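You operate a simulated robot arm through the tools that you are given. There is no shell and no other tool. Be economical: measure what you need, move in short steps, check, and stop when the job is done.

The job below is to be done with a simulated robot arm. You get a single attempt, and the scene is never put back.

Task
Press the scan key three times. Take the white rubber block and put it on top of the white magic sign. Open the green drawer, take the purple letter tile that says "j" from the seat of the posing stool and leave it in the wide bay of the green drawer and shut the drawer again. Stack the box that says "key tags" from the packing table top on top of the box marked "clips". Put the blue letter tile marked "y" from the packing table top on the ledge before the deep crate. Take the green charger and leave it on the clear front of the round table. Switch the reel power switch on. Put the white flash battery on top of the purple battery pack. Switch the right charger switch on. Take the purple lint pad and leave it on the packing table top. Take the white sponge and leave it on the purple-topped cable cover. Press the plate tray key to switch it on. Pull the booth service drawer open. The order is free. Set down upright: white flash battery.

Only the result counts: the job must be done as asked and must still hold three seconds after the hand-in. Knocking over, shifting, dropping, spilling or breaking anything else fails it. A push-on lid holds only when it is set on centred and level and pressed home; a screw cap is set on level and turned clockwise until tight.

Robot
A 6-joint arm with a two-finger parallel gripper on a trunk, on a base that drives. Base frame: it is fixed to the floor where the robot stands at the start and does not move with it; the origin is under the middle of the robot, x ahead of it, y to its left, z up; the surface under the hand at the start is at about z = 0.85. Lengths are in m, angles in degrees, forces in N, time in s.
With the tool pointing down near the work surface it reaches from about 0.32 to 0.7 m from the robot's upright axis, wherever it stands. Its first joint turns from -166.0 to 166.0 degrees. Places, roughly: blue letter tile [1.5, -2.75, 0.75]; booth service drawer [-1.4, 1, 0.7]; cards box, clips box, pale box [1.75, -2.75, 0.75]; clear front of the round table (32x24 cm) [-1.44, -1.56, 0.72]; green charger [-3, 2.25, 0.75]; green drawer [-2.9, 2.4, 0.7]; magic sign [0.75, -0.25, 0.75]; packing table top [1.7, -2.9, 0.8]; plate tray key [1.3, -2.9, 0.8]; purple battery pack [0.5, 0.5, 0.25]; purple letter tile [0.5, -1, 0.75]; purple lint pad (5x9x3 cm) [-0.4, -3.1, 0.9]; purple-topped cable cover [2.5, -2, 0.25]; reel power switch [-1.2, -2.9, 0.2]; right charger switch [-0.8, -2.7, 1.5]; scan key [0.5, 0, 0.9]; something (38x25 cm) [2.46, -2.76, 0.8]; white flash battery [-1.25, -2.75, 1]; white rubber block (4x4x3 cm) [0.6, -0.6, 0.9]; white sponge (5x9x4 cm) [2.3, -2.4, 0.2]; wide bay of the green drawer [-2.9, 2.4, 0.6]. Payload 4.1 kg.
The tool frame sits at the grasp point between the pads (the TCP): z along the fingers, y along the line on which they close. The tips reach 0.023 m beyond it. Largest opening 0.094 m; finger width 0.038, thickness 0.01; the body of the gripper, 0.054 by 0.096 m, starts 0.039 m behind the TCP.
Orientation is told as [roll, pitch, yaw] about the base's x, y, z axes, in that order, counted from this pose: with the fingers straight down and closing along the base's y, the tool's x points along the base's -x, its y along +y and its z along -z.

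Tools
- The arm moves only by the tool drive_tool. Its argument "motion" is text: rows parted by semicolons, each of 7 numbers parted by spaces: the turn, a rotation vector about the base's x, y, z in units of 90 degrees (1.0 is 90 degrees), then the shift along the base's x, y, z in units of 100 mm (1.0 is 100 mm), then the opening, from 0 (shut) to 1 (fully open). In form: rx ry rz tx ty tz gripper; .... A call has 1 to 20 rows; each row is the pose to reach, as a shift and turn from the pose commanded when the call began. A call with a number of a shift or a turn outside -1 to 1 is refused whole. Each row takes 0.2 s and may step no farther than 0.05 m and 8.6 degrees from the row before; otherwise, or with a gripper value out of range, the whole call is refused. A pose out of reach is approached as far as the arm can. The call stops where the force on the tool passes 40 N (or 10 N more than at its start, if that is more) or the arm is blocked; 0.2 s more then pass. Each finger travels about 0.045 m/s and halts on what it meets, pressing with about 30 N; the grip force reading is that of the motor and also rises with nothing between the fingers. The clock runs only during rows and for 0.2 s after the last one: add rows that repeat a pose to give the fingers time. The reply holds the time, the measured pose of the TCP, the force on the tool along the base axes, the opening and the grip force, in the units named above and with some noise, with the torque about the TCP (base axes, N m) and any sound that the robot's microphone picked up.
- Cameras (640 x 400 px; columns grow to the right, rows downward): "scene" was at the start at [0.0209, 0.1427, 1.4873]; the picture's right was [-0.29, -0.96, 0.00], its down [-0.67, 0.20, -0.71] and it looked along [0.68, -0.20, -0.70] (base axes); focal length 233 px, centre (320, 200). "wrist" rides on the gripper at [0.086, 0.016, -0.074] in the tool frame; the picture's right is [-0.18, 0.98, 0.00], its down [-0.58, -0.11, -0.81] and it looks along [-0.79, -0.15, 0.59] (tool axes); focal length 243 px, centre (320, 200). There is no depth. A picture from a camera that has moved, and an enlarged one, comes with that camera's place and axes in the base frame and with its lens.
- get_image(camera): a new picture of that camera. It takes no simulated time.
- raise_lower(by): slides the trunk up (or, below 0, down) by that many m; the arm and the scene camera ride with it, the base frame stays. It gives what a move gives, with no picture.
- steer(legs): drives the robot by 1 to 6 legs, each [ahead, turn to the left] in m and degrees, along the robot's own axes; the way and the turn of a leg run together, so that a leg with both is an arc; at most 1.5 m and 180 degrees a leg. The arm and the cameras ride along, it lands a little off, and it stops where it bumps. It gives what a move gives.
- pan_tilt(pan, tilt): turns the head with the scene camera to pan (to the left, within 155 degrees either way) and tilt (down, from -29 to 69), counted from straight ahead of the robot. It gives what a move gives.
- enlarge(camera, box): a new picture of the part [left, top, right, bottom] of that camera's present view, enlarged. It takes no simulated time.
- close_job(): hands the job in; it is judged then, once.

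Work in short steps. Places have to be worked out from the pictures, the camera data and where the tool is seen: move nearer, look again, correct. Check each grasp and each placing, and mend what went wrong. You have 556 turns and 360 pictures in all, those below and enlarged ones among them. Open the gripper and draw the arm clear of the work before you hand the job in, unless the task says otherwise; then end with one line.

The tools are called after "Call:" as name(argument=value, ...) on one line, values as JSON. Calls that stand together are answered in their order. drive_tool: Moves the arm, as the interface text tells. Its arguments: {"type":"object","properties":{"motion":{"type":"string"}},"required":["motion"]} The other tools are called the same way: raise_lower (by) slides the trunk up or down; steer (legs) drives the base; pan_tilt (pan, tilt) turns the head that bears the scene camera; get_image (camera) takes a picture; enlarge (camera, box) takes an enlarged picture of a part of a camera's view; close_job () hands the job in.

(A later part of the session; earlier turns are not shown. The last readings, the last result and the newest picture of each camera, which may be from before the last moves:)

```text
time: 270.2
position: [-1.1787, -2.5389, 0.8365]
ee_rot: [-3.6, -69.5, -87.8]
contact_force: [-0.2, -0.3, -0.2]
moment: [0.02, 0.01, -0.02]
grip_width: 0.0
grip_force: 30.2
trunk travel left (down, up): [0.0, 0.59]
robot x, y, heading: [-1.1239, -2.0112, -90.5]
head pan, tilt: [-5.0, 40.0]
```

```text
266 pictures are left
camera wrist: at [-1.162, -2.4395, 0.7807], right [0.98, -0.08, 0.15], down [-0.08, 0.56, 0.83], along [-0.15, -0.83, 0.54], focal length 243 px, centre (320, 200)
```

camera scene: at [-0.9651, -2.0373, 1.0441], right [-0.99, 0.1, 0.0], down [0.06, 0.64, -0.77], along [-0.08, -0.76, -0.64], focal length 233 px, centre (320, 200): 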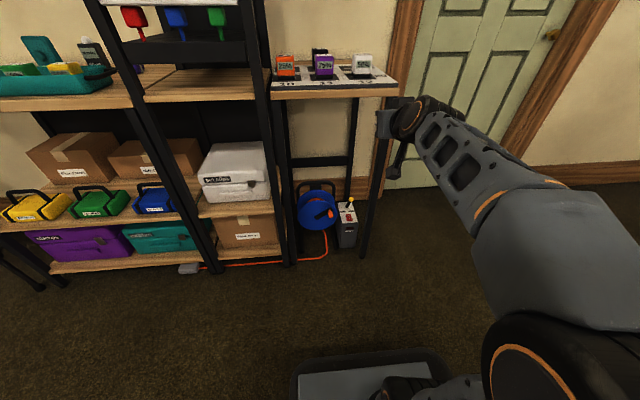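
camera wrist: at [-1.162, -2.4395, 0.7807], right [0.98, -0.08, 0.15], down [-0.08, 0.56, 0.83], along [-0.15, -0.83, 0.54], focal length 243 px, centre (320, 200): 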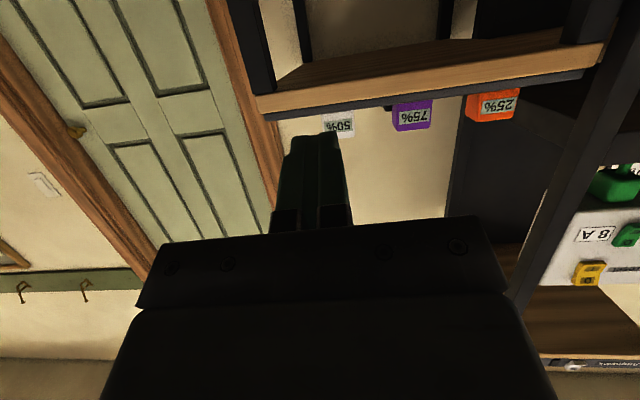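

Call:
enlarge(camera="scene", box=[285, 170, 385, 270])

Call:
enlarge(camera="scene", box=[330, 185, 365, 225])

```text
4.00 times, centred on (335, 220) of scene
camera zoom: at [-0.9651, -2.0373, 1.0441], right [-0.99, 0.1, 0.0], down [0.06, 0.64, -0.77], along [-0.08, -0.76, -0.64], focal length 933 px, centre (260, 120)
```

zoom: 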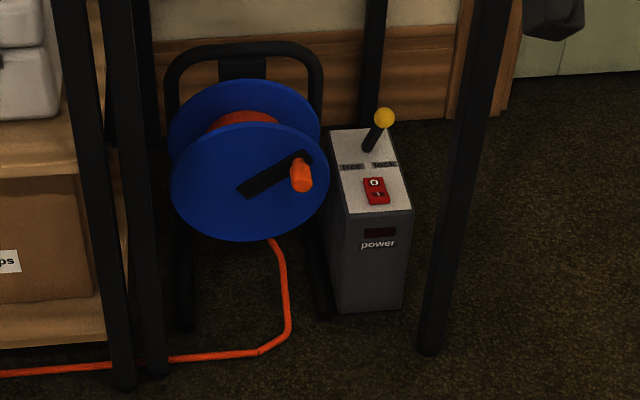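

```text
10.00 times, centred on (348, 205) of scene
camera zoom: at [-0.9651, -2.0373, 1.0441], right [-0.99, 0.1, 0.0], down [0.06, 0.64, -0.77], along [-0.08, -0.76, -0.64], focal length 2333 px, centre (45, 150)
```

zoom: 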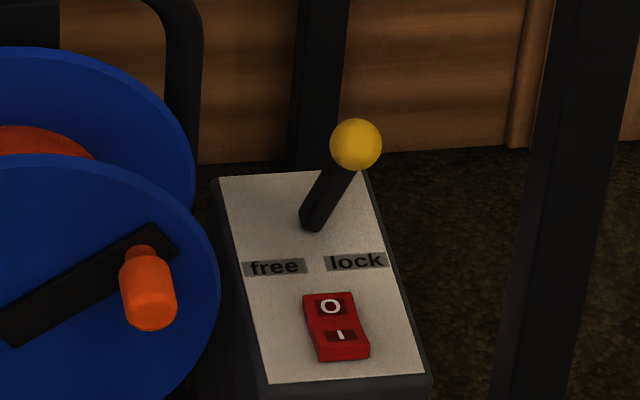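

The red O/I rocker by the "power" label is the reel switch; its I end is at about (-1.203, -2.865, 0.205). I lower the arm in front of the table with the tool pitched 45° down and turned slightly.

Call:
drive_tool(motion="0.07 0 -0.03 0 0 -0.3 0; 0.14 0 -0.06 0 0 -0.6 0; 0.21 0 -0.1 0 0 -0.9 0; 0.278 0 -0.133 0 0 -1 0; 0.278 0 -0.133 0 0 -1 0")

Call:
drive_tool(motion="0 0 0 0 0 -0.4 0; 0 0 0 0 0 -0.8 0; 0 0 0 0 0 -1 0; 0 0 0 0 0 -1 0")

Call:
drive_tool(motion="0 0 0 0 0 -0.4 0; 0 0 0 0 0 -0.8 0; 0 0 0 0 0 -1 0; 0 0 0 0 0 -1 0")

Call:
drive_tool(motion="0 0 0 0 0 -0.4 0; 0 0 0 0 0 -0.8 0; 0 0 0 0 0 -1 0; 0 0 0 0 0 -1 0")

Call:
drive_tool(motion="0 0 0 0 0 -0.4 0; 0 0 0 0 0 -0.8 0; 0 0 0 0 0 -1 0; 0 0 0 0 0 -1 0")

Call:
get_image(camera="wrist")

Call:
get_image(camera="scene")

```text
time: 271.4
position: [-1.1788, -2.5389, 0.7371]
ee_rot: [-5.8, -44.5, -98.0]
contact_force: [0.2, 0.5, 1.0]
moment: [0.01, -0.01, 0.04]
grip_width: 0.0
grip_force: 29.7
trunk travel left (down, up): [0.0, 0.59]
robot x, y, heading: [-1.1274, -2.0101, -90.7]
head pan, tilt: [-5.0, 40.0]
```

```text
time: 272.4
position: [-1.1793, -2.5381, 0.6368]
ee_rot: [-5.9, -44.7, -97.9]
contact_force: [-0.3, -0.2, -0.4]
moment: [0.01, 0.0, 0.01]
grip_width: 0.0
grip_force: 30.2
trunk travel left (down, up): [0.0, 0.59]
robot x, y, heading: [-1.1248, -2.01, -90.8]
head pan, tilt: [-5.0, 40.0]
```

```text
time: 273.4
position: [-1.1799, -2.5377, 0.5366]
ee_rot: [-5.8, -44.6, -98.0]
contact_force: [-0.2, 1.3, 0.0]
moment: [0.01, 0.02, 0.0]
grip_width: 0.0
grip_force: 30.3
trunk travel left (down, up): [0.0, 0.59]
robot x, y, heading: [-1.1262, -2.0108, -90.9]
head pan, tilt: [-5.0, 40.0]
```

```text
time: 274.4
position: [-1.1792, -2.5379, 0.4364]
ee_rot: [-5.9, -44.7, -98.0]
contact_force: [-0.7, 0.2, 0.6]
moment: [0.03, 0.02, 0.0]
grip_width: 0.0002
grip_force: 30.1
trunk travel left (down, up): [0.0, 0.59]
robot x, y, heading: [-1.1246, -2.0094, -91.0]
head pan, tilt: [-5.0, 40.0]
```

```text
time: 275.4
position: [-1.1782, -2.5367, 0.337]
ee_rot: [-5.8, -44.7, -98.1]
contact_force: [-0.2, -1.3, 0.1]
moment: [0.03, -0.01, -0.02]
grip_width: 0.0
grip_force: 29.9
trunk travel left (down, up): [0.0, 0.59]
robot x, y, heading: [-1.1245, -2.0106, -90.8]
head pan, tilt: [-5.0, 40.0]
```

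```text
263 pictures are left
camera wrist: at [-1.1391, -2.4304, 0.3272], right [0.94, -0.33, 0.06], down [0.0, 0.16, 0.99], along [-0.34, -0.93, 0.15], focal length 243 px, centre (320, 200)
```

wrist: 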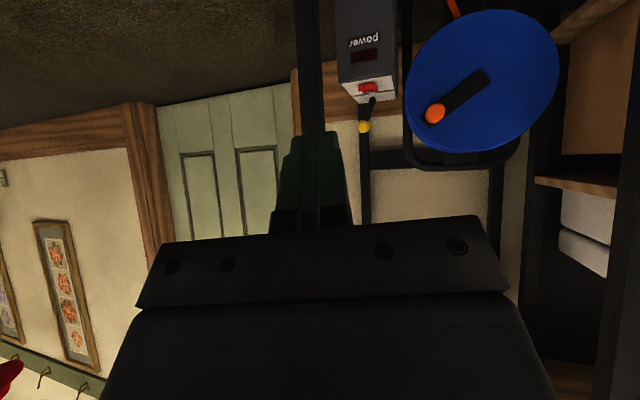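

```text
262 pictures are left
camera scene: at [-0.9651, -2.0373, 1.044], right [-0.99, 0.1, 0.0], down [0.06, 0.64, -0.77], along [-0.08, -0.76, -0.64], focal length 233 px, centre (320, 200)
```

scene: 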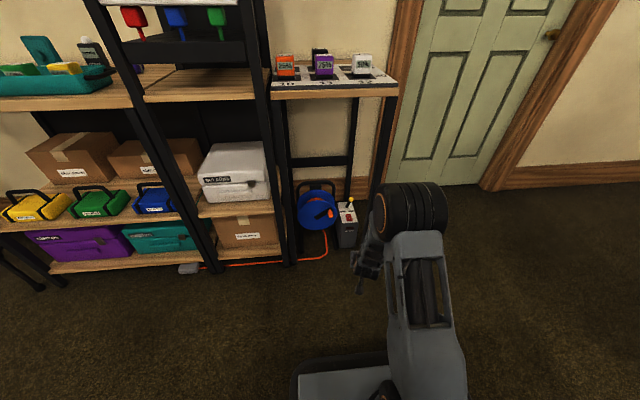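

The wrist view agrees: switch at (-1.202, -2.869). I advance the base 0.2 m and then the arm.

Call:
steer(legs=[[0.2, 0]])

Call:
drive_tool(motion="0 0 0 -0.1 -0.3 -0.2 0; 0 0 0 -0.18 -0.6 -0.4 0; 0 0 0 -0.18 -0.6 -0.4 0")

Call:
get_image(camera="wrist")

Call:
get_image(camera="scene")

```text
time: 277.0
position: [-1.1826, -2.7376, 0.3372]
ee_rot: [-5.8, -44.8, -98.1]
contact_force: [0.5, 0.4, -1.0]
moment: [-0.01, -0.01, 0.04]
grip_width: 0.0
grip_force: 29.3
trunk travel left (down, up): [0.0, 0.59]
robot x, y, heading: [-1.132, -2.211, -90.9]
head pan, tilt: [-5.0, 40.0]
```

```text
time: 277.8
position: [-1.2008, -2.7971, 0.298]
ee_rot: [-5.9, -44.7, -98.1]
contact_force: [0.4, 0.7, 0.7]
moment: [0.01, 0.0, 0.01]
grip_width: 0.0001
grip_force: 29.9
trunk travel left (down, up): [0.0, 0.59]
robot x, y, heading: [-1.1295, -2.2082, -91.0]
head pan, tilt: [-5.0, 40.0]
```

```text
261 pictures are left
camera wrist: at [-1.1605, -2.6905, 0.2875], right [0.94, -0.34, 0.06], down [0.0, 0.16, 0.99], along [-0.34, -0.93, 0.15], focal length 243 px, centre (320, 200)
```

wrist: 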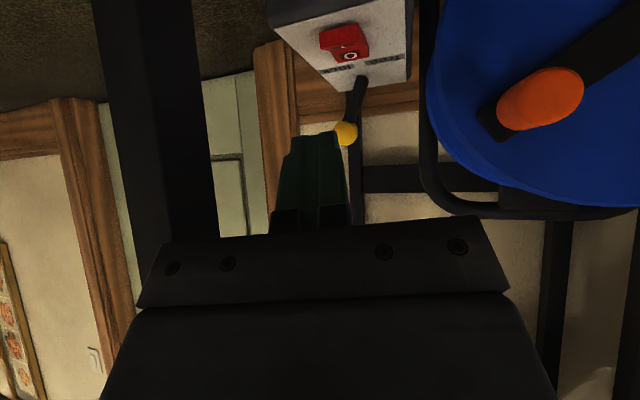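

```text
260 pictures are left
camera scene: at [-0.968, -2.2375, 1.044], right [-0.99, 0.1, 0.0], down [0.07, 0.64, -0.77], along [-0.08, -0.76, -0.64], focal length 233 px, centre (320, 200)
```

scene: 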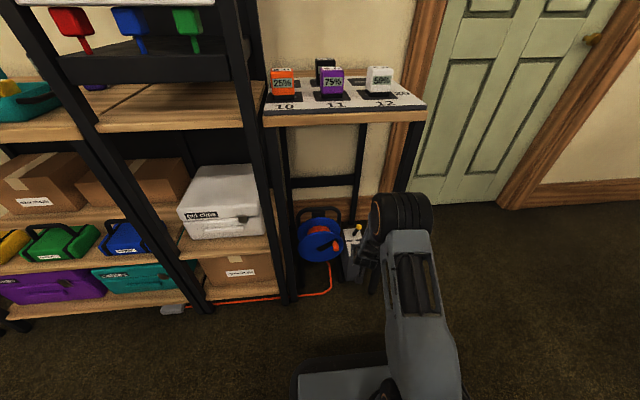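

On line. I move over the I end and press down.

Call:
drive_tool(motion="0 0 0 0 -0.3 -0.2 0; 0 0 0 -0.02 -0.62 -0.38 0; 0 0 0 -0.02 -0.62 -0.38 0; 0 0 0 -0.02 -0.62 -0.45 0; 0 0 0 -0.02 -0.62 -0.5 0; 0 0 0 -0.02 -0.62 -0.54 0; 0 0 0 -0.02 -0.62 -0.58 0; 0 0 0 -0.02 -0.62 -0.62 0; 0 0 0 -0.02 -0.62 -0.66 0; 0 0 0 -0.02 -0.62 -0.7 0; 0 0 0 -0.02 -0.62 -0.74 0")

Call:
get_image(camera="wrist")

```text
time: 279.9
position: [-1.2032, -2.8637, 0.2372]
ee_rot: [-5.9, -45.7, -98.1]
contact_force: [0.7, 4.4, 15.4]
moment: [0.08, -0.06, -0.04]
grip_width: 0.0
grip_force: 29.9
trunk travel left (down, up): [0.0, 0.59]
robot x, y, heading: [-1.129, -2.2121, -90.8]
head pan, tilt: [-5.0, 40.0]
stopped in row 10: the force on the tool passed its limit at 44 N (the readings are from after the stop); the commanded pose is now the measured one
```

```text
259 pictures are left
camera wrist: at [-1.1631, -2.7571, 0.2252], right [0.94, -0.34, 0.06], down [0.0, 0.18, 0.98], along [-0.34, -0.93, 0.17], focal length 243 px, centre (320, 200)
```

wrist: 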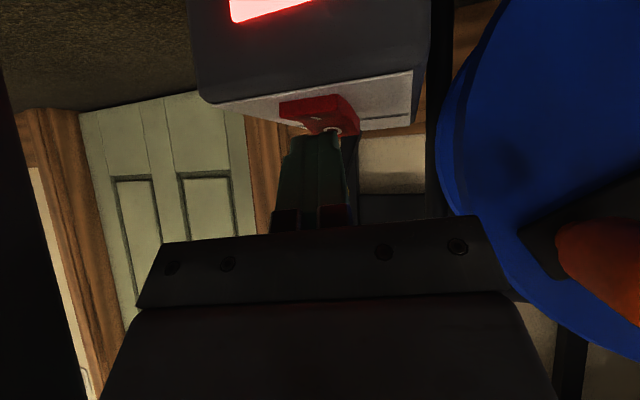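

The power indicator glows: the reel is on. I retreat straight up then back out.

Call:
drive_tool(motion="0 0 0 0 0 0.2 0; 0 0 0 0 0.2 0.4 0; 0 0 0 0.05 0.5 0.5 0; 0 0 0 0.1 0.9 0.6 0; 0 0 0 0.2 1 0.7 0; 0 0 0 0.2 1 0.7 0")

Call:
steer(legs=[[-0.25, 0]])

Call:
enlarge(camera="scene", box=[260, 40, 440, 260])

```text
time: 281.3
position: [-1.1825, -2.763, 0.3042]
ee_rot: [-5.9, -45.4, -98.0]
contact_force: [0.2, -0.6, 0.0]
moment: [-0.03, -0.03, 0.04]
grip_width: 0.0
grip_force: 29.6
trunk travel left (down, up): [0.0, 0.59]
robot x, y, heading: [-1.1336, -2.2092, -90.7]
head pan, tilt: [-5.0, 40.0]
```

```text
time: 283.1
position: [-1.1777, -2.5127, 0.3038]
ee_rot: [-5.9, -45.5, -98.1]
contact_force: [-0.2, -1.2, -0.2]
moment: [-0.02, 0.0, 0.01]
grip_width: 0.0001
grip_force: 30.1
trunk travel left (down, up): [0.0, 0.59]
robot x, y, heading: [-1.1234, -1.9631, -90.8]
head pan, tilt: [-5.0, 40.0]
```

```text
1.82 times, centred on (350, 150) of scene
camera zoom: at [-0.9642, -1.9872, 1.044], right [-0.99, 0.1, 0.0], down [0.07, 0.64, -0.77], along [-0.08, -0.76, -0.64], focal length 424 px, centre (266, 291)
```

zoom: 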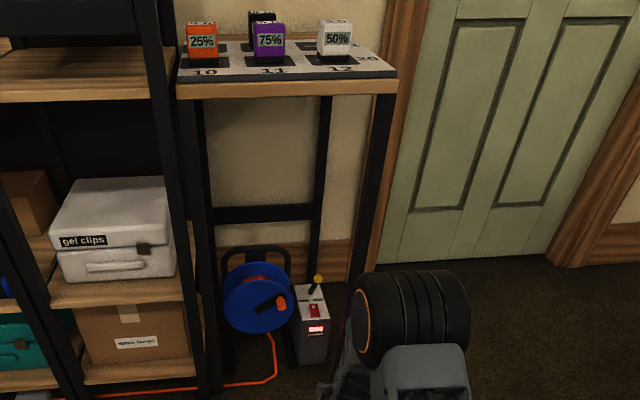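

Reel is on. Next the white "50%" flash battery on slot 12; I plan to grip it with the tool tilted 45° so it can later be set on the low shelf. Raising the trunk first.

Call:
raise_lower(by=0.4)

Call:
raise_lower(by=0.18)

Call:
drive_tool(motion="0 0 0.05 0 0 0.4 0.3; 0 0 0.09 0 0 0.8 0.6; 0 0 0.09 0 0 1 0.9; 0 0 0.09 0 0 1 0.9")

Call:
pan_tilt(pan=-10, tilt=45)

Call:
get_image(camera="wrist")

Call:
get_image(camera="scene")

```text
time: 287.0
position: [-1.1792, -2.5139, 0.703]
ee_rot: [-6.0, -45.4, -98.2]
contact_force: [-0.7, 0.3, -0.5]
moment: [0.01, -0.03, 0.02]
grip_width: 0.0003
grip_force: 29.8
trunk travel left (down, up): [-0.4, 0.19]
robot x, y, heading: [-1.124, -1.9599, -90.8]
head pan, tilt: [-5.0, 40.0]
```

```text
time: 289.0
position: [-1.1783, -2.5132, 0.8835]
ee_rot: [-6.0, -45.5, -98.1]
contact_force: [0.3, 1.0, -0.3]
moment: [0.0, -0.04, -0.02]
grip_width: 0.0003
grip_force: 29.6
trunk travel left (down, up): [-0.58, 0.01]
robot x, y, heading: [-1.1213, -1.9577, -91.1]
head pan, tilt: [-5.0, 40.0]
```

```text
time: 290.0
position: [-1.1604, -2.5179, 0.9902]
ee_rot: [-6.8, -45.0, -90.0]
contact_force: [0.2, 0.7, 0.6]
moment: [-0.01, 0.01, -0.01]
grip_width: 0.0842
grip_force: 0.6
out of reach, approached as far as the arm can: row 1, 2, 3, 4
trunk travel left (down, up): [-0.58, 0.01]
robot x, y, heading: [-1.1279, -1.9566, -91.0]
head pan, tilt: [-5.0, 40.0]
```

```text
time: 290.6
position: [-1.1611, -2.5187, 0.9898]
ee_rot: [-6.8, -45.0, -89.9]
contact_force: [1.4, -0.2, -0.6]
moment: [0.0, -0.01, 0.03]
grip_width: 0.0846
grip_force: 0.2
trunk travel left (down, up): [-0.58, 0.01]
robot x, y, heading: [-1.1255, -1.9582, -91.0]
head pan, tilt: [-10.0, 45.0]
```

```text
257 pictures are left
camera wrist: at [-1.1364, -2.4074, 0.9791], right [0.98, -0.21, 0.05], down [-0.01, 0.16, 0.99], along [-0.22, -0.96, 0.16], focal length 243 px, centre (320, 200)
```

wrist: 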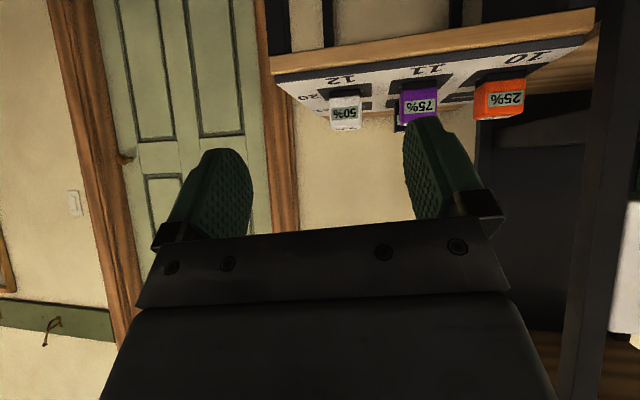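

```text
256 pictures are left
camera scene: at [-0.9708, -1.9825, 1.6168], right [-0.98, 0.19, 0.0], down [0.13, 0.69, -0.71], along [-0.13, -0.69, -0.71], focal length 233 px, centre (320, 200)
```

scene: 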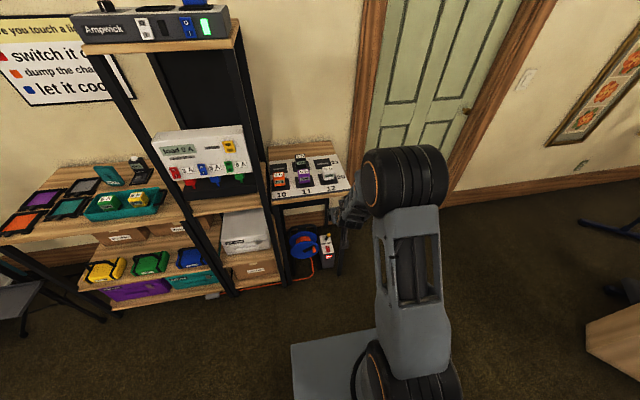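

Battery centre ≈(-1.178, -2.838, 0.90). I advance the base 0.22 m, and correct the small roll/yaw error of the tool.

Call:
steer(legs=[[0.22, 0]])

Call:
drive_tool(motion="0 -0.025 0.027 -0.1 0 0 0.9; 0 -0.05 0.054 -0.17 0 0 0.9; 0 -0.05 0.054 -0.17 0 0 0.9")

Call:
get_image(camera="wrist")

```text
time: 292.3
position: [-1.165, -2.7381, 0.9895]
ee_rot: [-6.9, -45.0, -89.9]
contact_force: [-0.6, 0.7, -0.3]
moment: [-0.01, 0.0, 0.0]
grip_width: 0.0848
grip_force: 0.1
trunk travel left (down, up): [-0.58, 0.01]
robot x, y, heading: [-1.1295, -2.1772, -91.0]
head pan, tilt: [-10.0, 45.0]
```

```text
time: 293.1
position: [-1.165, -2.7378, 0.9888]
ee_rot: [-6.9, -45.0, -90.0]
contact_force: [1.3, 0.2, -0.5]
moment: [0.01, -0.02, 0.02]
grip_width: 0.0846
grip_force: 0.0
out of reach, approached as far as the arm can: row 1, 2, 3
trunk travel left (down, up): [-0.58, 0.01]
robot x, y, heading: [-1.1293, -2.1803, -90.8]
head pan, tilt: [-10.0, 45.0]
```

```text
255 pictures are left
camera wrist: at [-1.1396, -2.6261, 0.9791], right [0.98, -0.21, 0.05], down [-0.01, 0.16, 0.99], along [-0.22, -0.96, 0.16], focal length 243 px, centre (320, 200)
```

wrist: 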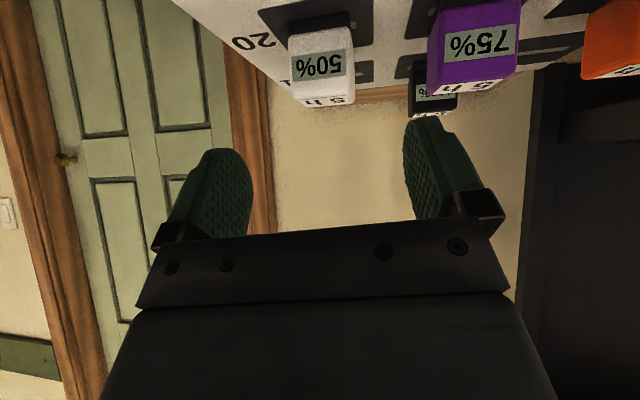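

The arm is at a boundary here (too close in). I back the base 0.12 m and extend the arm instead.

Call:
steer(legs=[[-0.12, 0]])

Call:
drive_tool(motion="0 0 0 0 -0.3 0 0.9; 0 -0.02 0.027 -0.1 -0.6 0 0.9; 0 -0.05 0.054 -0.15 -0.9 0 0.9; 0 -0.05 0.054 -0.15 -0.9 0 0.9")

Call:
get_image(camera="wrist")

```text
time: 294.4
position: [-1.1632, -2.6152, 0.9905]
ee_rot: [-6.8, -45.0, -90.0]
contact_force: [0.3, 0.9, 0.8]
moment: [0.01, 0.0, -0.01]
grip_width: 0.0846
grip_force: 0.1
trunk travel left (down, up): [-0.58, 0.01]
robot x, y, heading: [-1.1245, -2.0589, -91.1]
head pan, tilt: [-10.0, 45.0]
```

```text
time: 295.4
position: [-1.1143, -2.697, 0.9837]
ee_rot: [-1.8, -44.3, -89.6]
contact_force: [0.6, 0.5, -0.3]
moment: [0.02, -0.01, 0.01]
grip_width: 0.0844
grip_force: 0.0
out of reach, approached as far as the arm can: row 2, 3
trunk travel left (down, up): [-0.58, 0.01]
robot x, y, heading: [-1.1285, -2.057, -91.0]
head pan, tilt: [-10.0, 45.0]
```

```text
254 pictures are left
camera wrist: at [-1.0954, -2.5836, 0.9753], right [0.98, -0.15, 0.11], down [-0.09, 0.15, 0.98], along [-0.16, -0.98, 0.14], focal length 243 px, centre (320, 200)
```

wrist: 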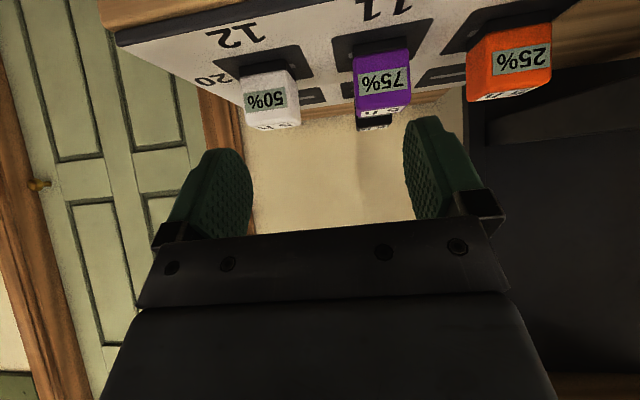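

Orientation is good now. Battery at (-1.179, -2.842). I shift sideways to line up.

Call:
drive_tool(motion="0 0 0 -0.3 0 0 0.9; 0 0 0 -0.65 -0.1 0 0.9; 0 0 0 -0.65 -0.3 0 0.9; 0 0 0 -0.65 -0.3 0 0.9")

Call:
get_image(camera="wrist")

```text
time: 296.4
position: [-1.2432, -2.7369, 0.9899]
ee_rot: [-0.4, -45.0, -89.5]
contact_force: [0.0, -0.6, -0.8]
moment: [0.0, 0.02, 0.01]
grip_width: 0.0847
grip_force: 0.0
out of reach, approached as far as the arm can: row 1, 2, 3
trunk travel left (down, up): [-0.58, 0.01]
robot x, y, heading: [-1.1313, -2.0609, -90.7]
head pan, tilt: [-10.0, 45.0]
```

```text
253 pictures are left
camera wrist: at [-1.2266, -2.6239, 0.9806], right [0.98, -0.13, 0.13], down [-0.1, 0.16, 0.98], along [-0.15, -0.98, 0.14], focal length 243 px, centre (320, 200)
```

wrist: 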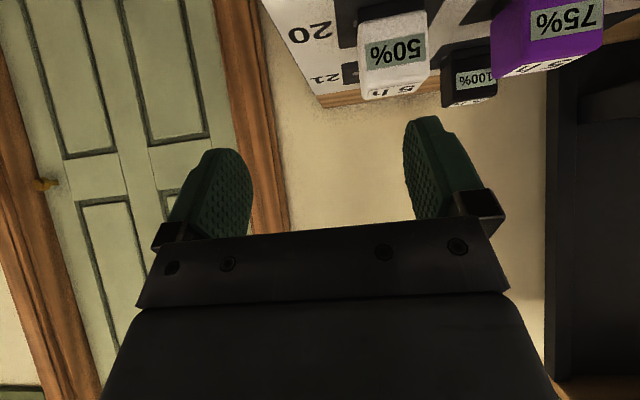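

Overshot (the earlier command was only partly reached). I move back to x = -1.178.

Call:
drive_tool(motion="0 0 0 0.3 0 0 0.9; 0 0 0 0.64 -0.15 0 0.9; 0 0 0 0.64 -0.3 0 0.9; 0 0 0 0.64 -0.3 0 0.9; 0 0 0 0.64 -0.3 0 0.9")

Call:
get_image(camera="wrist")

```text
time: 297.6
position: [-1.1783, -2.7653, 0.9894]
ee_rot: [-0.3, -45.1, -89.5]
contact_force: [-0.1, 0.0, 0.3]
moment: [-0.01, 0.0, 0.0]
grip_width: 0.0848
grip_force: 0.1
trunk travel left (down, up): [-0.58, 0.01]
robot x, y, heading: [-1.1265, -2.0592, -90.8]
head pan, tilt: [-10.0, 45.0]
```

```text
252 pictures are left
camera wrist: at [-1.1627, -2.6531, 0.9803], right [0.98, -0.13, 0.12], down [-0.1, 0.16, 0.98], along [-0.15, -0.98, 0.14], focal length 243 px, centre (320, 200)
```

wrist: 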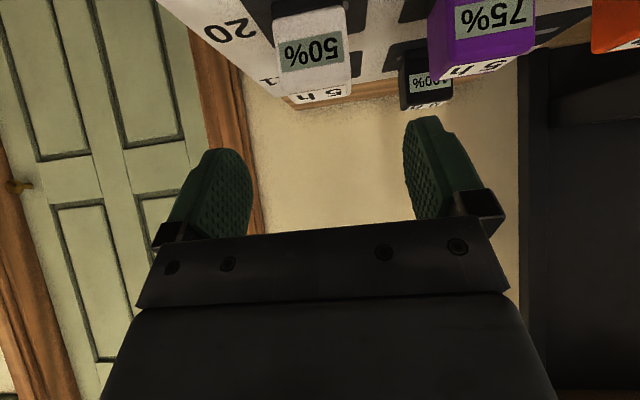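

Nearly aligned; I descend diagonally along the tool axis to straddle the battery.

Call:
drive_tool(motion="0 0 0 -0.05 -0.1 -0.2 0.9; 0 0 0 -0.05 -0.3 -0.4 0.9; 0 0 0 -0.05 -0.5 -0.6 0.9; 0 0 0 -0.05 -0.65 -0.76 0.9; 0 0 0 -0.05 -0.65 -0.76 0.9")

Call:
get_image(camera="wrist")

Call:
enlarge(camera="scene", box=[250, 120, 400, 230])

```text
time: 298.8
position: [-1.1832, -2.8326, 0.9141]
ee_rot: [-0.4, -45.0, -89.7]
contact_force: [-0.4, -0.6, -0.1]
moment: [0.0, 0.03, 0.01]
grip_width: 0.0848
grip_force: 0.0
trunk travel left (down, up): [-0.58, 0.01]
robot x, y, heading: [-1.1282, -2.0564, -90.9]
head pan, tilt: [-10.0, 45.0]
```

```text
251 pictures are left
camera wrist: at [-1.1673, -2.7188, 0.9044], right [0.98, -0.13, 0.13], down [-0.1, 0.16, 0.98], along [-0.15, -0.98, 0.14], focal length 243 px, centre (320, 200)
```

wrist: 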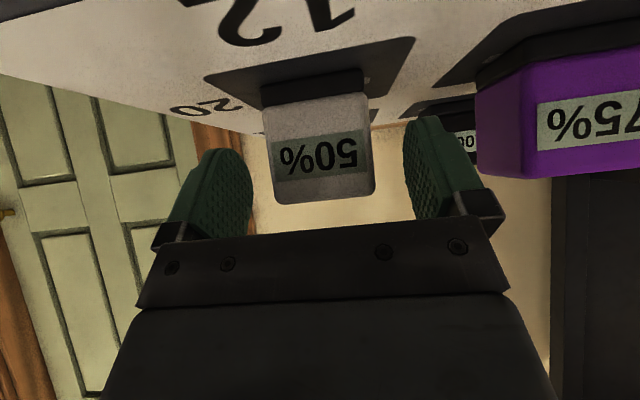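

```text
3.64 times, centred on (325, 175) of scene
camera zoom: at [-0.9724, -2.0804, 1.6168], right [-0.98, 0.19, 0.0], down [0.13, 0.69, -0.71], along [-0.13, -0.69, -0.71], focal length 848 px, centre (302, 291)
```

zoom: 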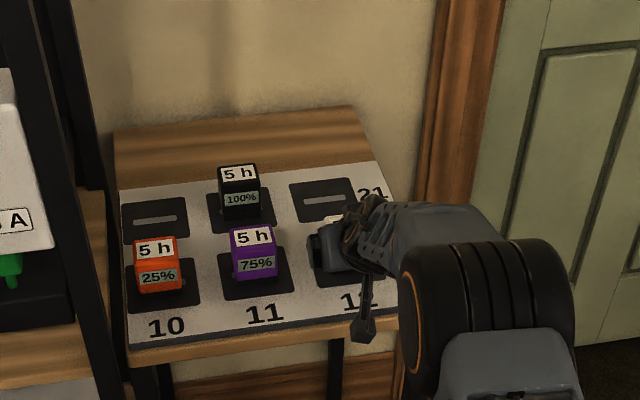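

The battery is between the fingers. I go 10 mm lower and close.

Call:
drive_tool(motion="0 0 0 0 -0.05 -0.05 0.9; 0 0 0 0 -0.08 -0.1 0.9; 0 0 0 0 -0.08 -0.1 0.6; 0 0 0 0 -0.08 -0.1 0.3; 0 0 0 0 -0.08 -0.1 0.3; 0 0 0 0 -0.08 -0.1 0.3; 0 0 0 0 -0.08 -0.1 0.3")

Call:
drive_tool(motion="0 0 0 0 0 0.2 0.3; 0 0 0 0 0 0.4 0.3; 0 0 0 0 0 0.7 0.3; 0 0 0 0 0.3 0.9 0.3; 0 0 0 0 0.6 1 0.3; 0 0 0 0 0.6 1 0.3")

Call:
get_image(camera="wrist")

```text
time: 300.4
position: [-1.1844, -2.839, 0.9024]
ee_rot: [-0.4, -45.0, -89.7]
contact_force: [0.4, 0.1, 0.8]
moment: [-0.05, -0.12, -0.05]
grip_width: 0.054
grip_force: 29.8
trunk travel left (down, up): [-0.58, 0.01]
robot x, y, heading: [-1.1261, -2.0559, -91.0]
head pan, tilt: [-10.0, 45.0]
```

```text
time: 301.8
position: [-1.1845, -2.7793, 1.0043]
ee_rot: [-0.4, -45.0, -89.6]
contact_force: [-0.5, -0.3, -4.0]
moment: [0.06, 0.0, -0.01]
grip_width: 0.0537
grip_force: 30.0
trunk travel left (down, up): [-0.58, 0.01]
robot x, y, heading: [-1.1254, -2.0531, -90.9]
head pan, tilt: [-10.0, 45.0]
```

```text
249 pictures are left
camera wrist: at [-1.1684, -2.6672, 0.9947], right [0.98, -0.13, 0.12], down [-0.1, 0.16, 0.98], along [-0.15, -0.98, 0.14], focal length 243 px, centre (320, 200)
```

wrist: 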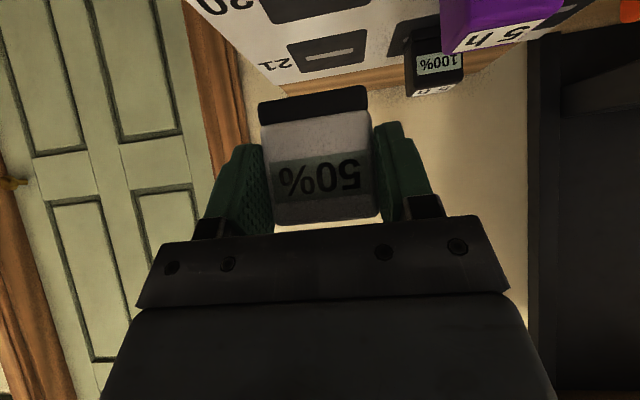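

Battery held (54 mm, upright relative to the tilted tool). I back off, tuck the arm slightly and turn east.

Call:
steer(legs=[[-0.15, 0]])

Call:
drive_tool(motion="0 0 0 0 0.3 0 0.3; 0 0 0 0 0.6 0 0.3; 0 0 0 0.1 0.6 0 0.3; 0 0 0 0.1 0.6 0 0.3")

Call:
steer(legs=[[0, 91], [0.98, 0], [0, 90], [1.0, 0]])

Call:
pan_tilt(pan=-20, tilt=35)

Call:
get_image(camera="scene")

```text
time: 303.1
position: [-1.1832, -2.6302, 1.0036]
ee_rot: [-0.4, -45.1, -89.6]
contact_force: [-0.8, 0.2, -3.4]
moment: [0.05, -0.02, 0.01]
grip_width: 0.0538
grip_force: 30.1
trunk travel left (down, up): [-0.58, 0.01]
robot x, y, heading: [-1.1222, -1.9083, -90.9]
head pan, tilt: [-10.0, 45.0]
```

```text
time: 304.1
position: [-1.1713, -2.57, 1.0031]
ee_rot: [-0.4, -45.0, -89.5]
contact_force: [-0.7, -0.3, -3.5]
moment: [0.06, 0.02, -0.01]
grip_width: 0.0538
grip_force: 30.2
trunk travel left (down, up): [-0.58, 0.01]
robot x, y, heading: [-1.1236, -1.9064, -90.9]
head pan, tilt: [-10.0, 45.0]
```

```text
time: 321.7
position: [-0.0868, -0.2428, 1.0033]
ee_rot: [-0.4, -45.1, 90.2]
contact_force: [0.2, -0.4, -4.1]
moment: [-0.07, 0.0, -0.03]
grip_width: 0.0539
grip_force: 30.0
trunk travel left (down, up): [-0.58, 0.01]
robot x, y, heading: [-0.135, -0.9094, 89.0]
head pan, tilt: [-10.0, 45.0]
```

```text
time: 322.4
position: [-0.0865, -0.2437, 1.0037]
ee_rot: [-0.4, -45.0, 90.1]
contact_force: [-0.5, 0.2, -1.9]
moment: [-0.1, 0.01, -0.01]
grip_width: 0.0537
grip_force: 30.0
trunk travel left (down, up): [-0.58, 0.01]
robot x, y, heading: [-0.134, -0.9067, 89.0]
head pan, tilt: [-20.0, 35.0]
```

```text
248 pictures are left
camera scene: at [-0.2686, -0.8809, 1.6315], right [0.93, -0.36, 0.0], down [-0.21, -0.54, -0.82], along [0.29, 0.76, -0.57], focal length 233 px, centre (320, 200)
```

scene: 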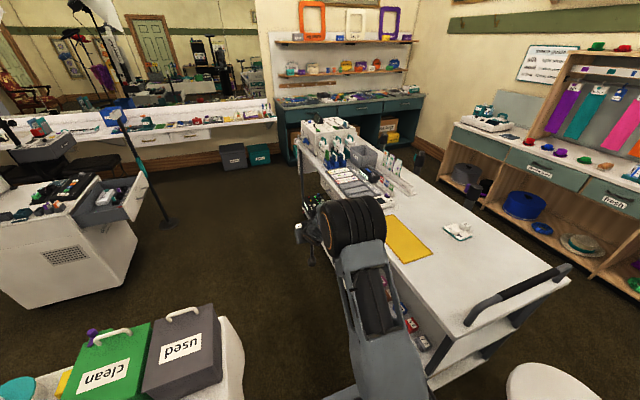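

Continue through the corridor to the free floor, ending at about (-0.5, 0.45) facing the cart.

Call:
steer(legs=[[1.0, 0], [0, 45], [0.52, 0], [0, -134]])

Call:
pan_tilt(pan=0, tilt=50)

Call:
get_image(camera="scene")

```text
time: 337.7
position: [0.1771, 0.4363, 1.0027]
ee_rot: [-0.5, -45.0, 2.8]
contact_force: [0.3, 0.4, -3.5]
moment: [-0.02, 0.08, -0.01]
grip_width: 0.0539
grip_force: 29.9
trunk travel left (down, up): [-0.58, 0.01]
robot x, y, heading: [-0.488, 0.4555, 1.3]
head pan, tilt: [-20.0, 35.0]
```

```text
time: 338.6
position: [0.1775, 0.4359, 1.0036]
ee_rot: [-0.4, -45.0, 2.8]
contact_force: [-0.3, 1.2, -3.1]
moment: [-0.04, 0.12, -0.05]
grip_width: 0.0537
grip_force: 29.8
trunk travel left (down, up): [-0.58, 0.01]
robot x, y, heading: [-0.4877, 0.4581, 1.5]
head pan, tilt: [0.0, 50.0]
```

```text
247 pictures are left
camera scene: at [-0.4718, 0.623, 1.6099], right [0.02, -1.0, 0.0], down [-0.77, -0.02, -0.64], along [0.64, 0.02, -0.77], focal length 233 px, centre (320, 200)
```

scene: 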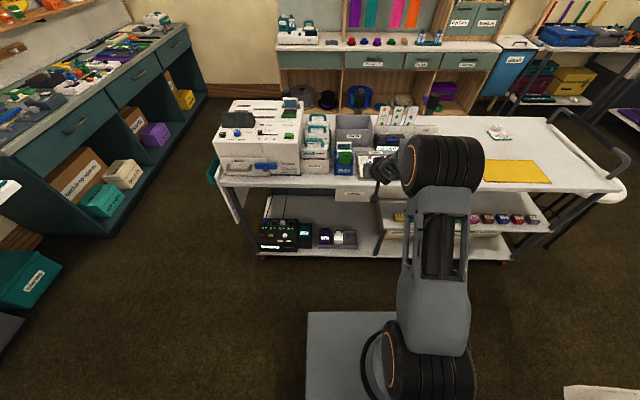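

Call:
enlarge(camera="scene", box=[240, 190, 400, 270])

```text
4.00 times, centred on (320, 230) of scene
camera zoom: at [-0.4718, 0.623, 1.6099], right [0.02, -1.0, 0.0], down [-0.77, -0.02, -0.64], along [0.64, 0.02, -0.77], focal length 933 px, centre (320, 80)
```

zoom: 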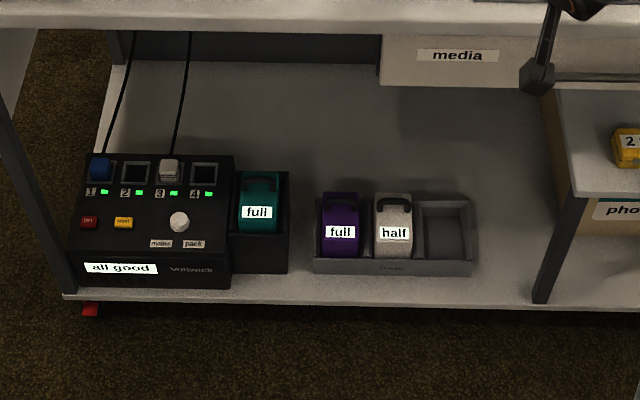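

The purple "full" battery pack sits in a grey tray at about (0.33, 0.615, 0.27). I back up 0.12 m for clearance and lower the trunk to look closely.

Call:
steer(legs=[[-0.12, 0]])

Call:
raise_lower(by=-0.4)

Call:
raise_lower(by=-0.1)

Call:
pan_tilt(pan=0, tilt=40)

Call:
get_image(camera="scene")

Call:
get_image(camera="wrist")

```text
time: 339.8
position: [0.0586, 0.4329, 1.0038]
ee_rot: [-0.5, -45.1, 2.8]
contact_force: [-0.7, -0.2, -3.6]
moment: [0.01, 0.1, 0.0]
grip_width: 0.0538
grip_force: 30.3
trunk travel left (down, up): [-0.58, 0.01]
robot x, y, heading: [-0.6069, 0.4522, 1.5]
head pan, tilt: [0.0, 50.0]
```

```text
time: 343.6
position: [0.0584, 0.4341, 0.603]
ee_rot: [-0.5, -45.0, 2.7]
contact_force: [0.0, -0.2, -3.8]
moment: [0.02, 0.08, 0.02]
grip_width: 0.0538
grip_force: 29.8
trunk travel left (down, up): [-0.18, 0.41]
robot x, y, heading: [-0.6077, 0.4513, 1.4]
head pan, tilt: [0.0, 50.0]
```

```text
time: 345.0
position: [0.0588, 0.435, 0.5044]
ee_rot: [-0.5, -45.1, 2.8]
contact_force: [0.1, 0.2, -3.5]
moment: [0.0, 0.12, 0.01]
grip_width: 0.0539
grip_force: 29.4
trunk travel left (down, up): [-0.08, 0.51]
robot x, y, heading: [-0.609, 0.4543, 1.6]
head pan, tilt: [0.0, 50.0]
```

```text
time: 345.7
position: [0.0588, 0.434, 0.5032]
ee_rot: [-0.4, -44.9, 2.9]
contact_force: [-0.2, 0.7, -3.6]
moment: [0.0, 0.09, -0.03]
grip_width: 0.0542
grip_force: 30.0
trunk travel left (down, up): [-0.08, 0.51]
robot x, y, heading: [-0.607, 0.4537, 1.4]
head pan, tilt: [0.0, 40.0]
```

```text
245 pictures are left
camera scene: at [-0.5828, 0.6201, 1.124], right [0.03, -1.0, 0.0], down [-0.64, -0.02, -0.77], along [0.77, 0.02, -0.64], focal length 233 px, centre (320, 200)
```

scene: 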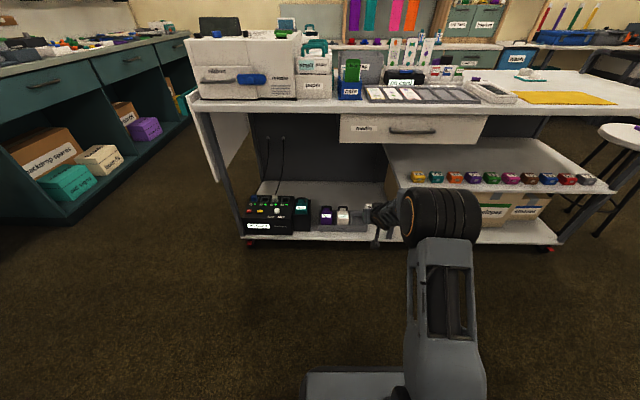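

```text
244 pictures are left
camera wrist: at [-0.0559, 0.4444, 0.4946], right [0.09, 0.99, 0.12], down [-0.15, -0.11, 0.98], along [0.98, -0.11, 0.14], focal length 243 px, centre (320, 200)
```

wrist: 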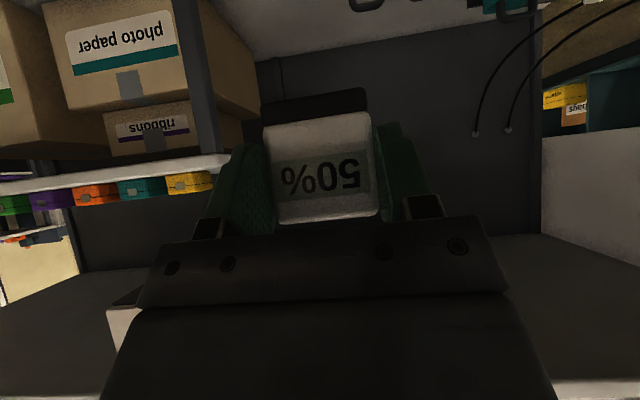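

Call:
enlarge(camera="scene", box=[290, 185, 380, 245])

```text
6.67 times, centred on (335, 215) of scene
camera zoom: at [-0.5828, 0.6201, 1.124], right [0.03, -1.0, 0.0], down [-0.64, -0.02, -0.77], along [0.77, 0.02, -0.64], focal length 1556 px, centre (220, 100)
```

zoom: 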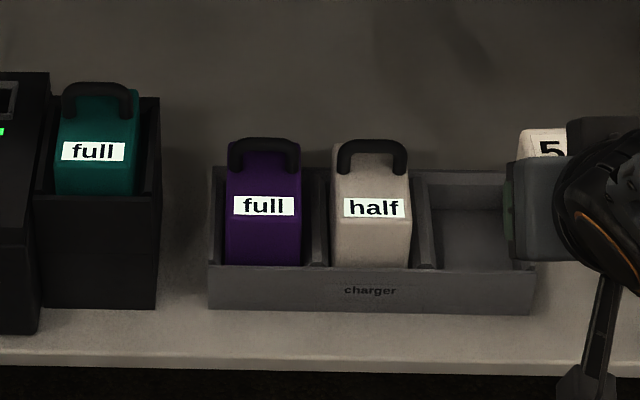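

Call:
enlarge(camera="scene", box=[318, 202, 348, 228])

```text
15.38 times, centred on (333, 215) of scene
camera zoom: at [-0.5828, 0.6201, 1.124], right [0.03, -1.0, 0.0], down [-0.64, -0.02, -0.77], along [0.77, 0.02, -0.64], focal length 3590 px, centre (120, -31)
```

zoom: 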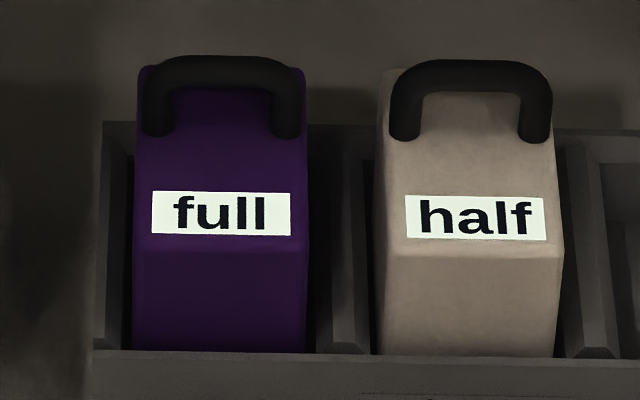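

Label centre of the purple pack is at (0.321, 0.609, 0.263), flat top in front of its handle from x≈0.306 to 0.358. The battery's front face is at the TCP, its bottom 44 mm below. I line up in y and lower in front of the shelf.

Call:
drive_tool(motion="0 0 -0.015 0 0.4 -0.1 0.3; 0 0 -0.03 0 0.8 -0.3 0.3; 0 0 -0.03 0 1 -0.4 0.3; 0 0 -0.03 0 1 -0.4 0.3")

Call:
drive_tool(motion="0 0 0 0 0.4 -0.2 0.3; 0 0 0 0 0.72 -0.4 0.3; 0 0 0 0 0.72 -0.4 0.3")

Call:
get_image(camera="scene")

Call:
get_image(camera="wrist")

```text
time: 346.7
position: [0.058, 0.5355, 0.4642]
ee_rot: [-0.5, -45.0, 0.1]
contact_force: [0.1, 0.0, -3.8]
moment: [-0.01, 0.11, 0.01]
grip_width: 0.0541
grip_force: 30.4
trunk travel left (down, up): [-0.08, 0.51]
robot x, y, heading: [-0.6052, 0.4558, 1.4]
head pan, tilt: [0.0, 40.0]
```

```text
time: 347.5
position: [0.0572, 0.6064, 0.4233]
ee_rot: [-0.5, -44.9, 0.1]
contact_force: [-0.3, 0.6, -3.7]
moment: [0.0, 0.11, -0.01]
grip_width: 0.0539
grip_force: 30.0
trunk travel left (down, up): [-0.08, 0.51]
robot x, y, heading: [-0.6068, 0.4528, 1.8]
head pan, tilt: [0.0, 40.0]
```

```text
241 pictures are left
camera scene: at [-0.5828, 0.6202, 1.124], right [0.03, -1.0, 0.0], down [-0.64, -0.02, -0.77], along [0.77, 0.02, -0.64], focal length 233 px, centre (320, 200)
```

scene: 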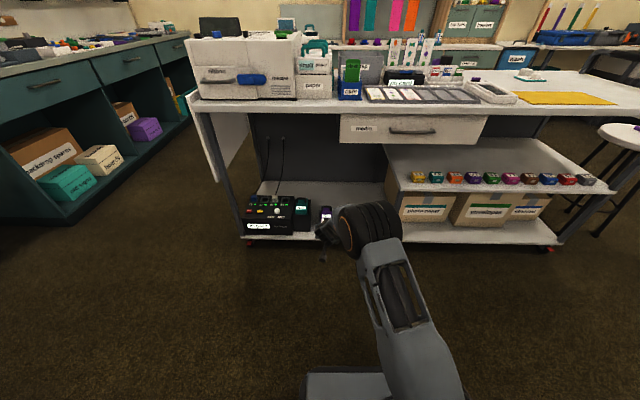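

```text
240 pictures are left
camera wrist: at [-0.0558, 0.6215, 0.4143], right [0.13, 0.98, 0.12], down [-0.16, -0.1, 0.98], along [0.98, -0.15, 0.14], focal length 243 px, centre (320, 200)
```

wrist: 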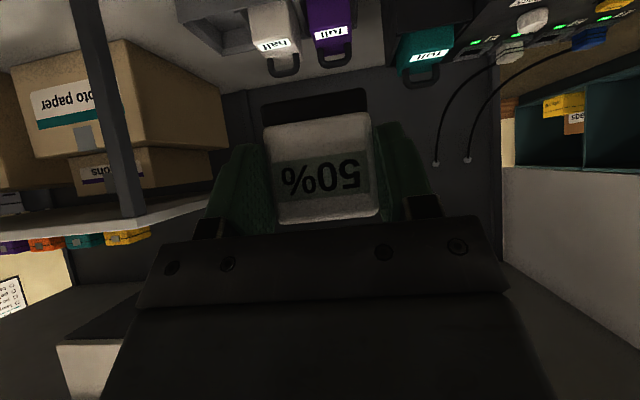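

Estimates of the pack's height differ between views; I zoom the wrist view for precision.

Call:
enlarge(camera="wrist", box=[240, 0, 420, 100])

```text
3.56 times, centred on (330, 50) of wrist
camera zoom: at [-0.0558, 0.6215, 0.4143], right [0.13, 0.98, 0.12], down [-0.16, -0.1, 0.98], along [0.98, -0.15, 0.14], focal length 863 px, centre (284, 733)
```

zoom: 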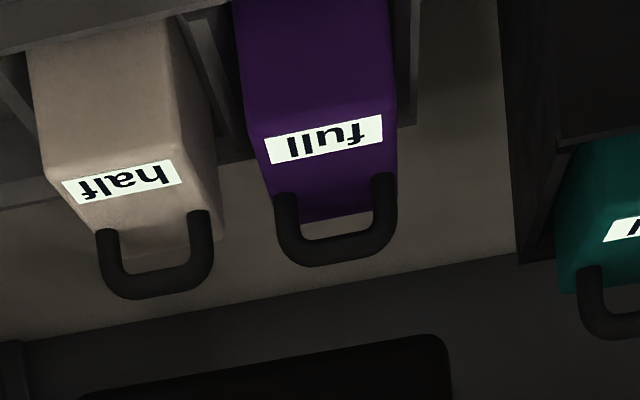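

Best estimate of the label centre is (0.35, 0.61, 0.218). I drive 0.27 m forward at this height and look again.

Call:
steer(legs=[[0.27, 0]])

Call:
get_image(camera="scene")

Call:
get_image(camera="wrist")

```text
time: 349.4
position: [0.33, 0.612, 0.4217]
ee_rot: [-0.4, -45.0, 0.0]
contact_force: [-0.7, -0.6, -3.0]
moment: [0.0, 0.11, 0.01]
grip_width: 0.054
grip_force: 29.8
trunk travel left (down, up): [-0.08, 0.51]
robot x, y, heading: [-0.3357, 0.459, 1.4]
head pan, tilt: [0.0, 40.0]
```

```text
238 pictures are left
camera scene: at [-0.3108, 0.6273, 1.124], right [0.03, -1.0, 0.0], down [-0.64, -0.02, -0.77], along [0.77, 0.02, -0.64], focal length 233 px, centre (320, 200)
```

scene: 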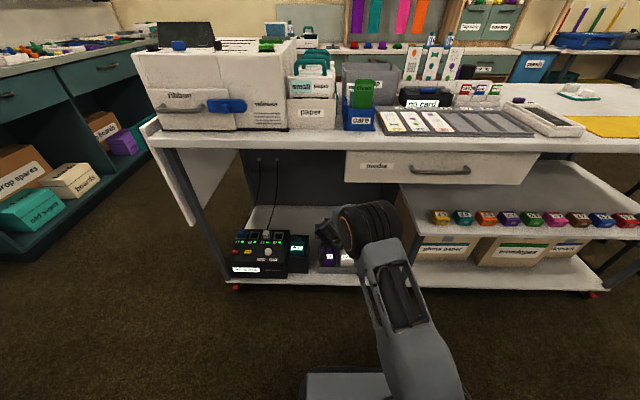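

```text
237 pictures are left
camera wrist: at [0.2161, 0.6277, 0.4144], right [0.14, 0.98, 0.12], down [-0.16, -0.1, 0.98], along [0.98, -0.15, 0.14], focal length 243 px, centre (320, 200)
```

wrist: 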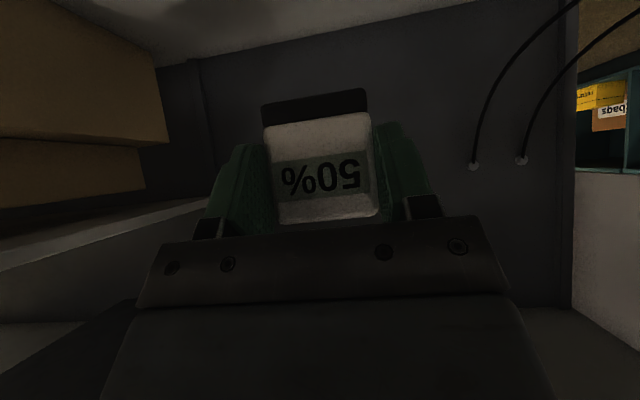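

Call:
enlarge(camera="scene", box=[280, 200, 380, 280])

```text
5.00 times, centred on (330, 240) of scene
camera zoom: at [-0.3108, 0.6273, 1.124], right [0.03, -1.0, 0.0], down [-0.64, -0.02, -0.77], along [0.77, 0.02, -0.64], focal length 1167 px, centre (270, 0)
```

zoom: 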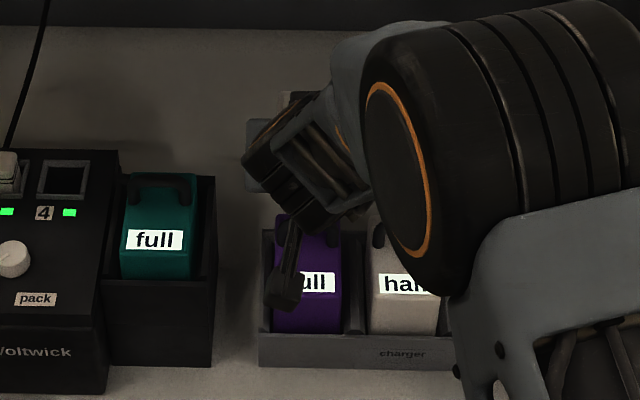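

Combining views: label centre ≈(0.365, 0.61, 0.212). I go to x=0.347 and lower to just above.

Call:
drive_tool(motion="0 0 0 0.1 0 -0.3 0.3; 0 0 0 0.17 -0.02 -0.6 0.3; 0 0 0 0.17 -0.02 -0.9 0.3; 0 0 0 0.17 -0.02 -1 0.3; 0 0 0 0.17 -0.02 -1 0.3")

Call:
get_image(camera="wrist")

```text
time: 350.6
position: [0.3459, 0.6101, 0.323]
ee_rot: [-0.3, -45.0, 0.0]
contact_force: [-0.8, -0.1, -3.5]
moment: [-0.01, 0.1, -0.02]
grip_width: 0.0539
grip_force: 30.1
trunk travel left (down, up): [-0.08, 0.51]
robot x, y, heading: [-0.3311, 0.4626, 1.5]
head pan, tilt: [0.0, 40.0]
```

```text
235 pictures are left
camera wrist: at [0.2327, 0.6254, 0.314], right [0.14, 0.98, 0.12], down [-0.16, -0.1, 0.98], along [0.98, -0.15, 0.14], focal length 243 px, centre (320, 200)
```

wrist: 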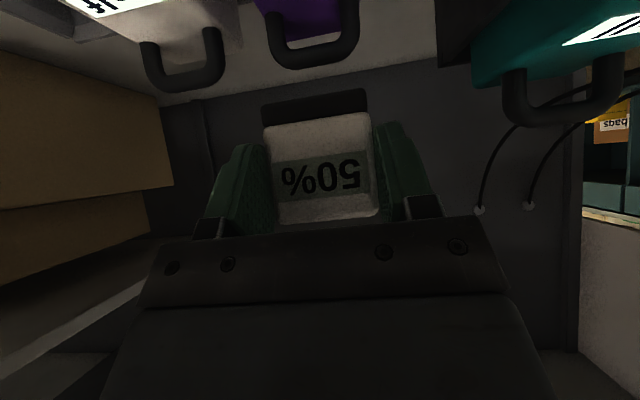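

The handle feet read x≈0.41, so the spot is right. Lowering slowly until contact.

Call:
drive_tool(motion="0 0 0 0.03 -0.03 -0.2 0.3; 0 0 0 0.03 -0.03 -0.4 0.3; 0 0 0 0.03 -0.03 -0.5 0.3; 0 0 0 0.03 -0.03 -0.54 0.3; 0 0 0 0.03 -0.03 -0.58 0.3; 0 0 0 0.03 -0.03 -0.61 0.3; 0 0 0 0.03 -0.03 -0.64 0.3; 0 0 0 0.03 -0.03 -0.67 0.3; 0 0 0 0.03 -0.03 -0.7 0.3; 0 0 0 0.03 -0.03 -0.73 0.3; 0 0 0 0.03 -0.03 -0.76 0.3")

Call:
get_image(camera="wrist")

```text
time: 353.0
position: [0.3496, 0.6072, 0.2483]
ee_rot: [-0.4, -45.2, 0.0]
contact_force: [-4.0, 2.1, 12.2]
moment: [0.25, -0.75, 0.11]
grip_width: 0.0538
grip_force: 30.3
trunk travel left (down, up): [-0.08, 0.51]
robot x, y, heading: [-0.3358, 0.4613, 1.5]
head pan, tilt: [0.0, 40.0]
```

```text
234 pictures are left
camera wrist: at [0.2359, 0.623, 0.2389], right [0.13, 0.98, 0.13], down [-0.16, -0.1, 0.98], along [0.98, -0.15, 0.14], focal length 243 px, centre (320, 200)
```

wrist: 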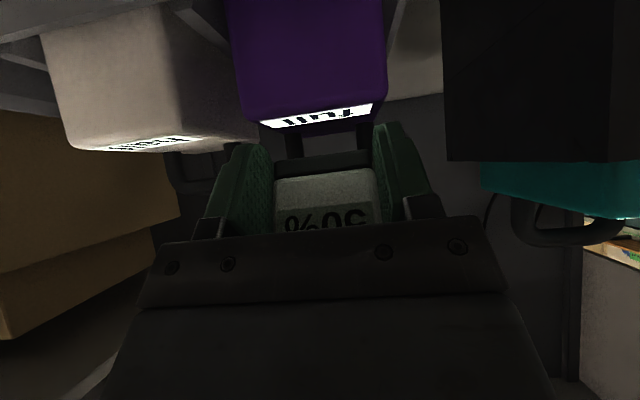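

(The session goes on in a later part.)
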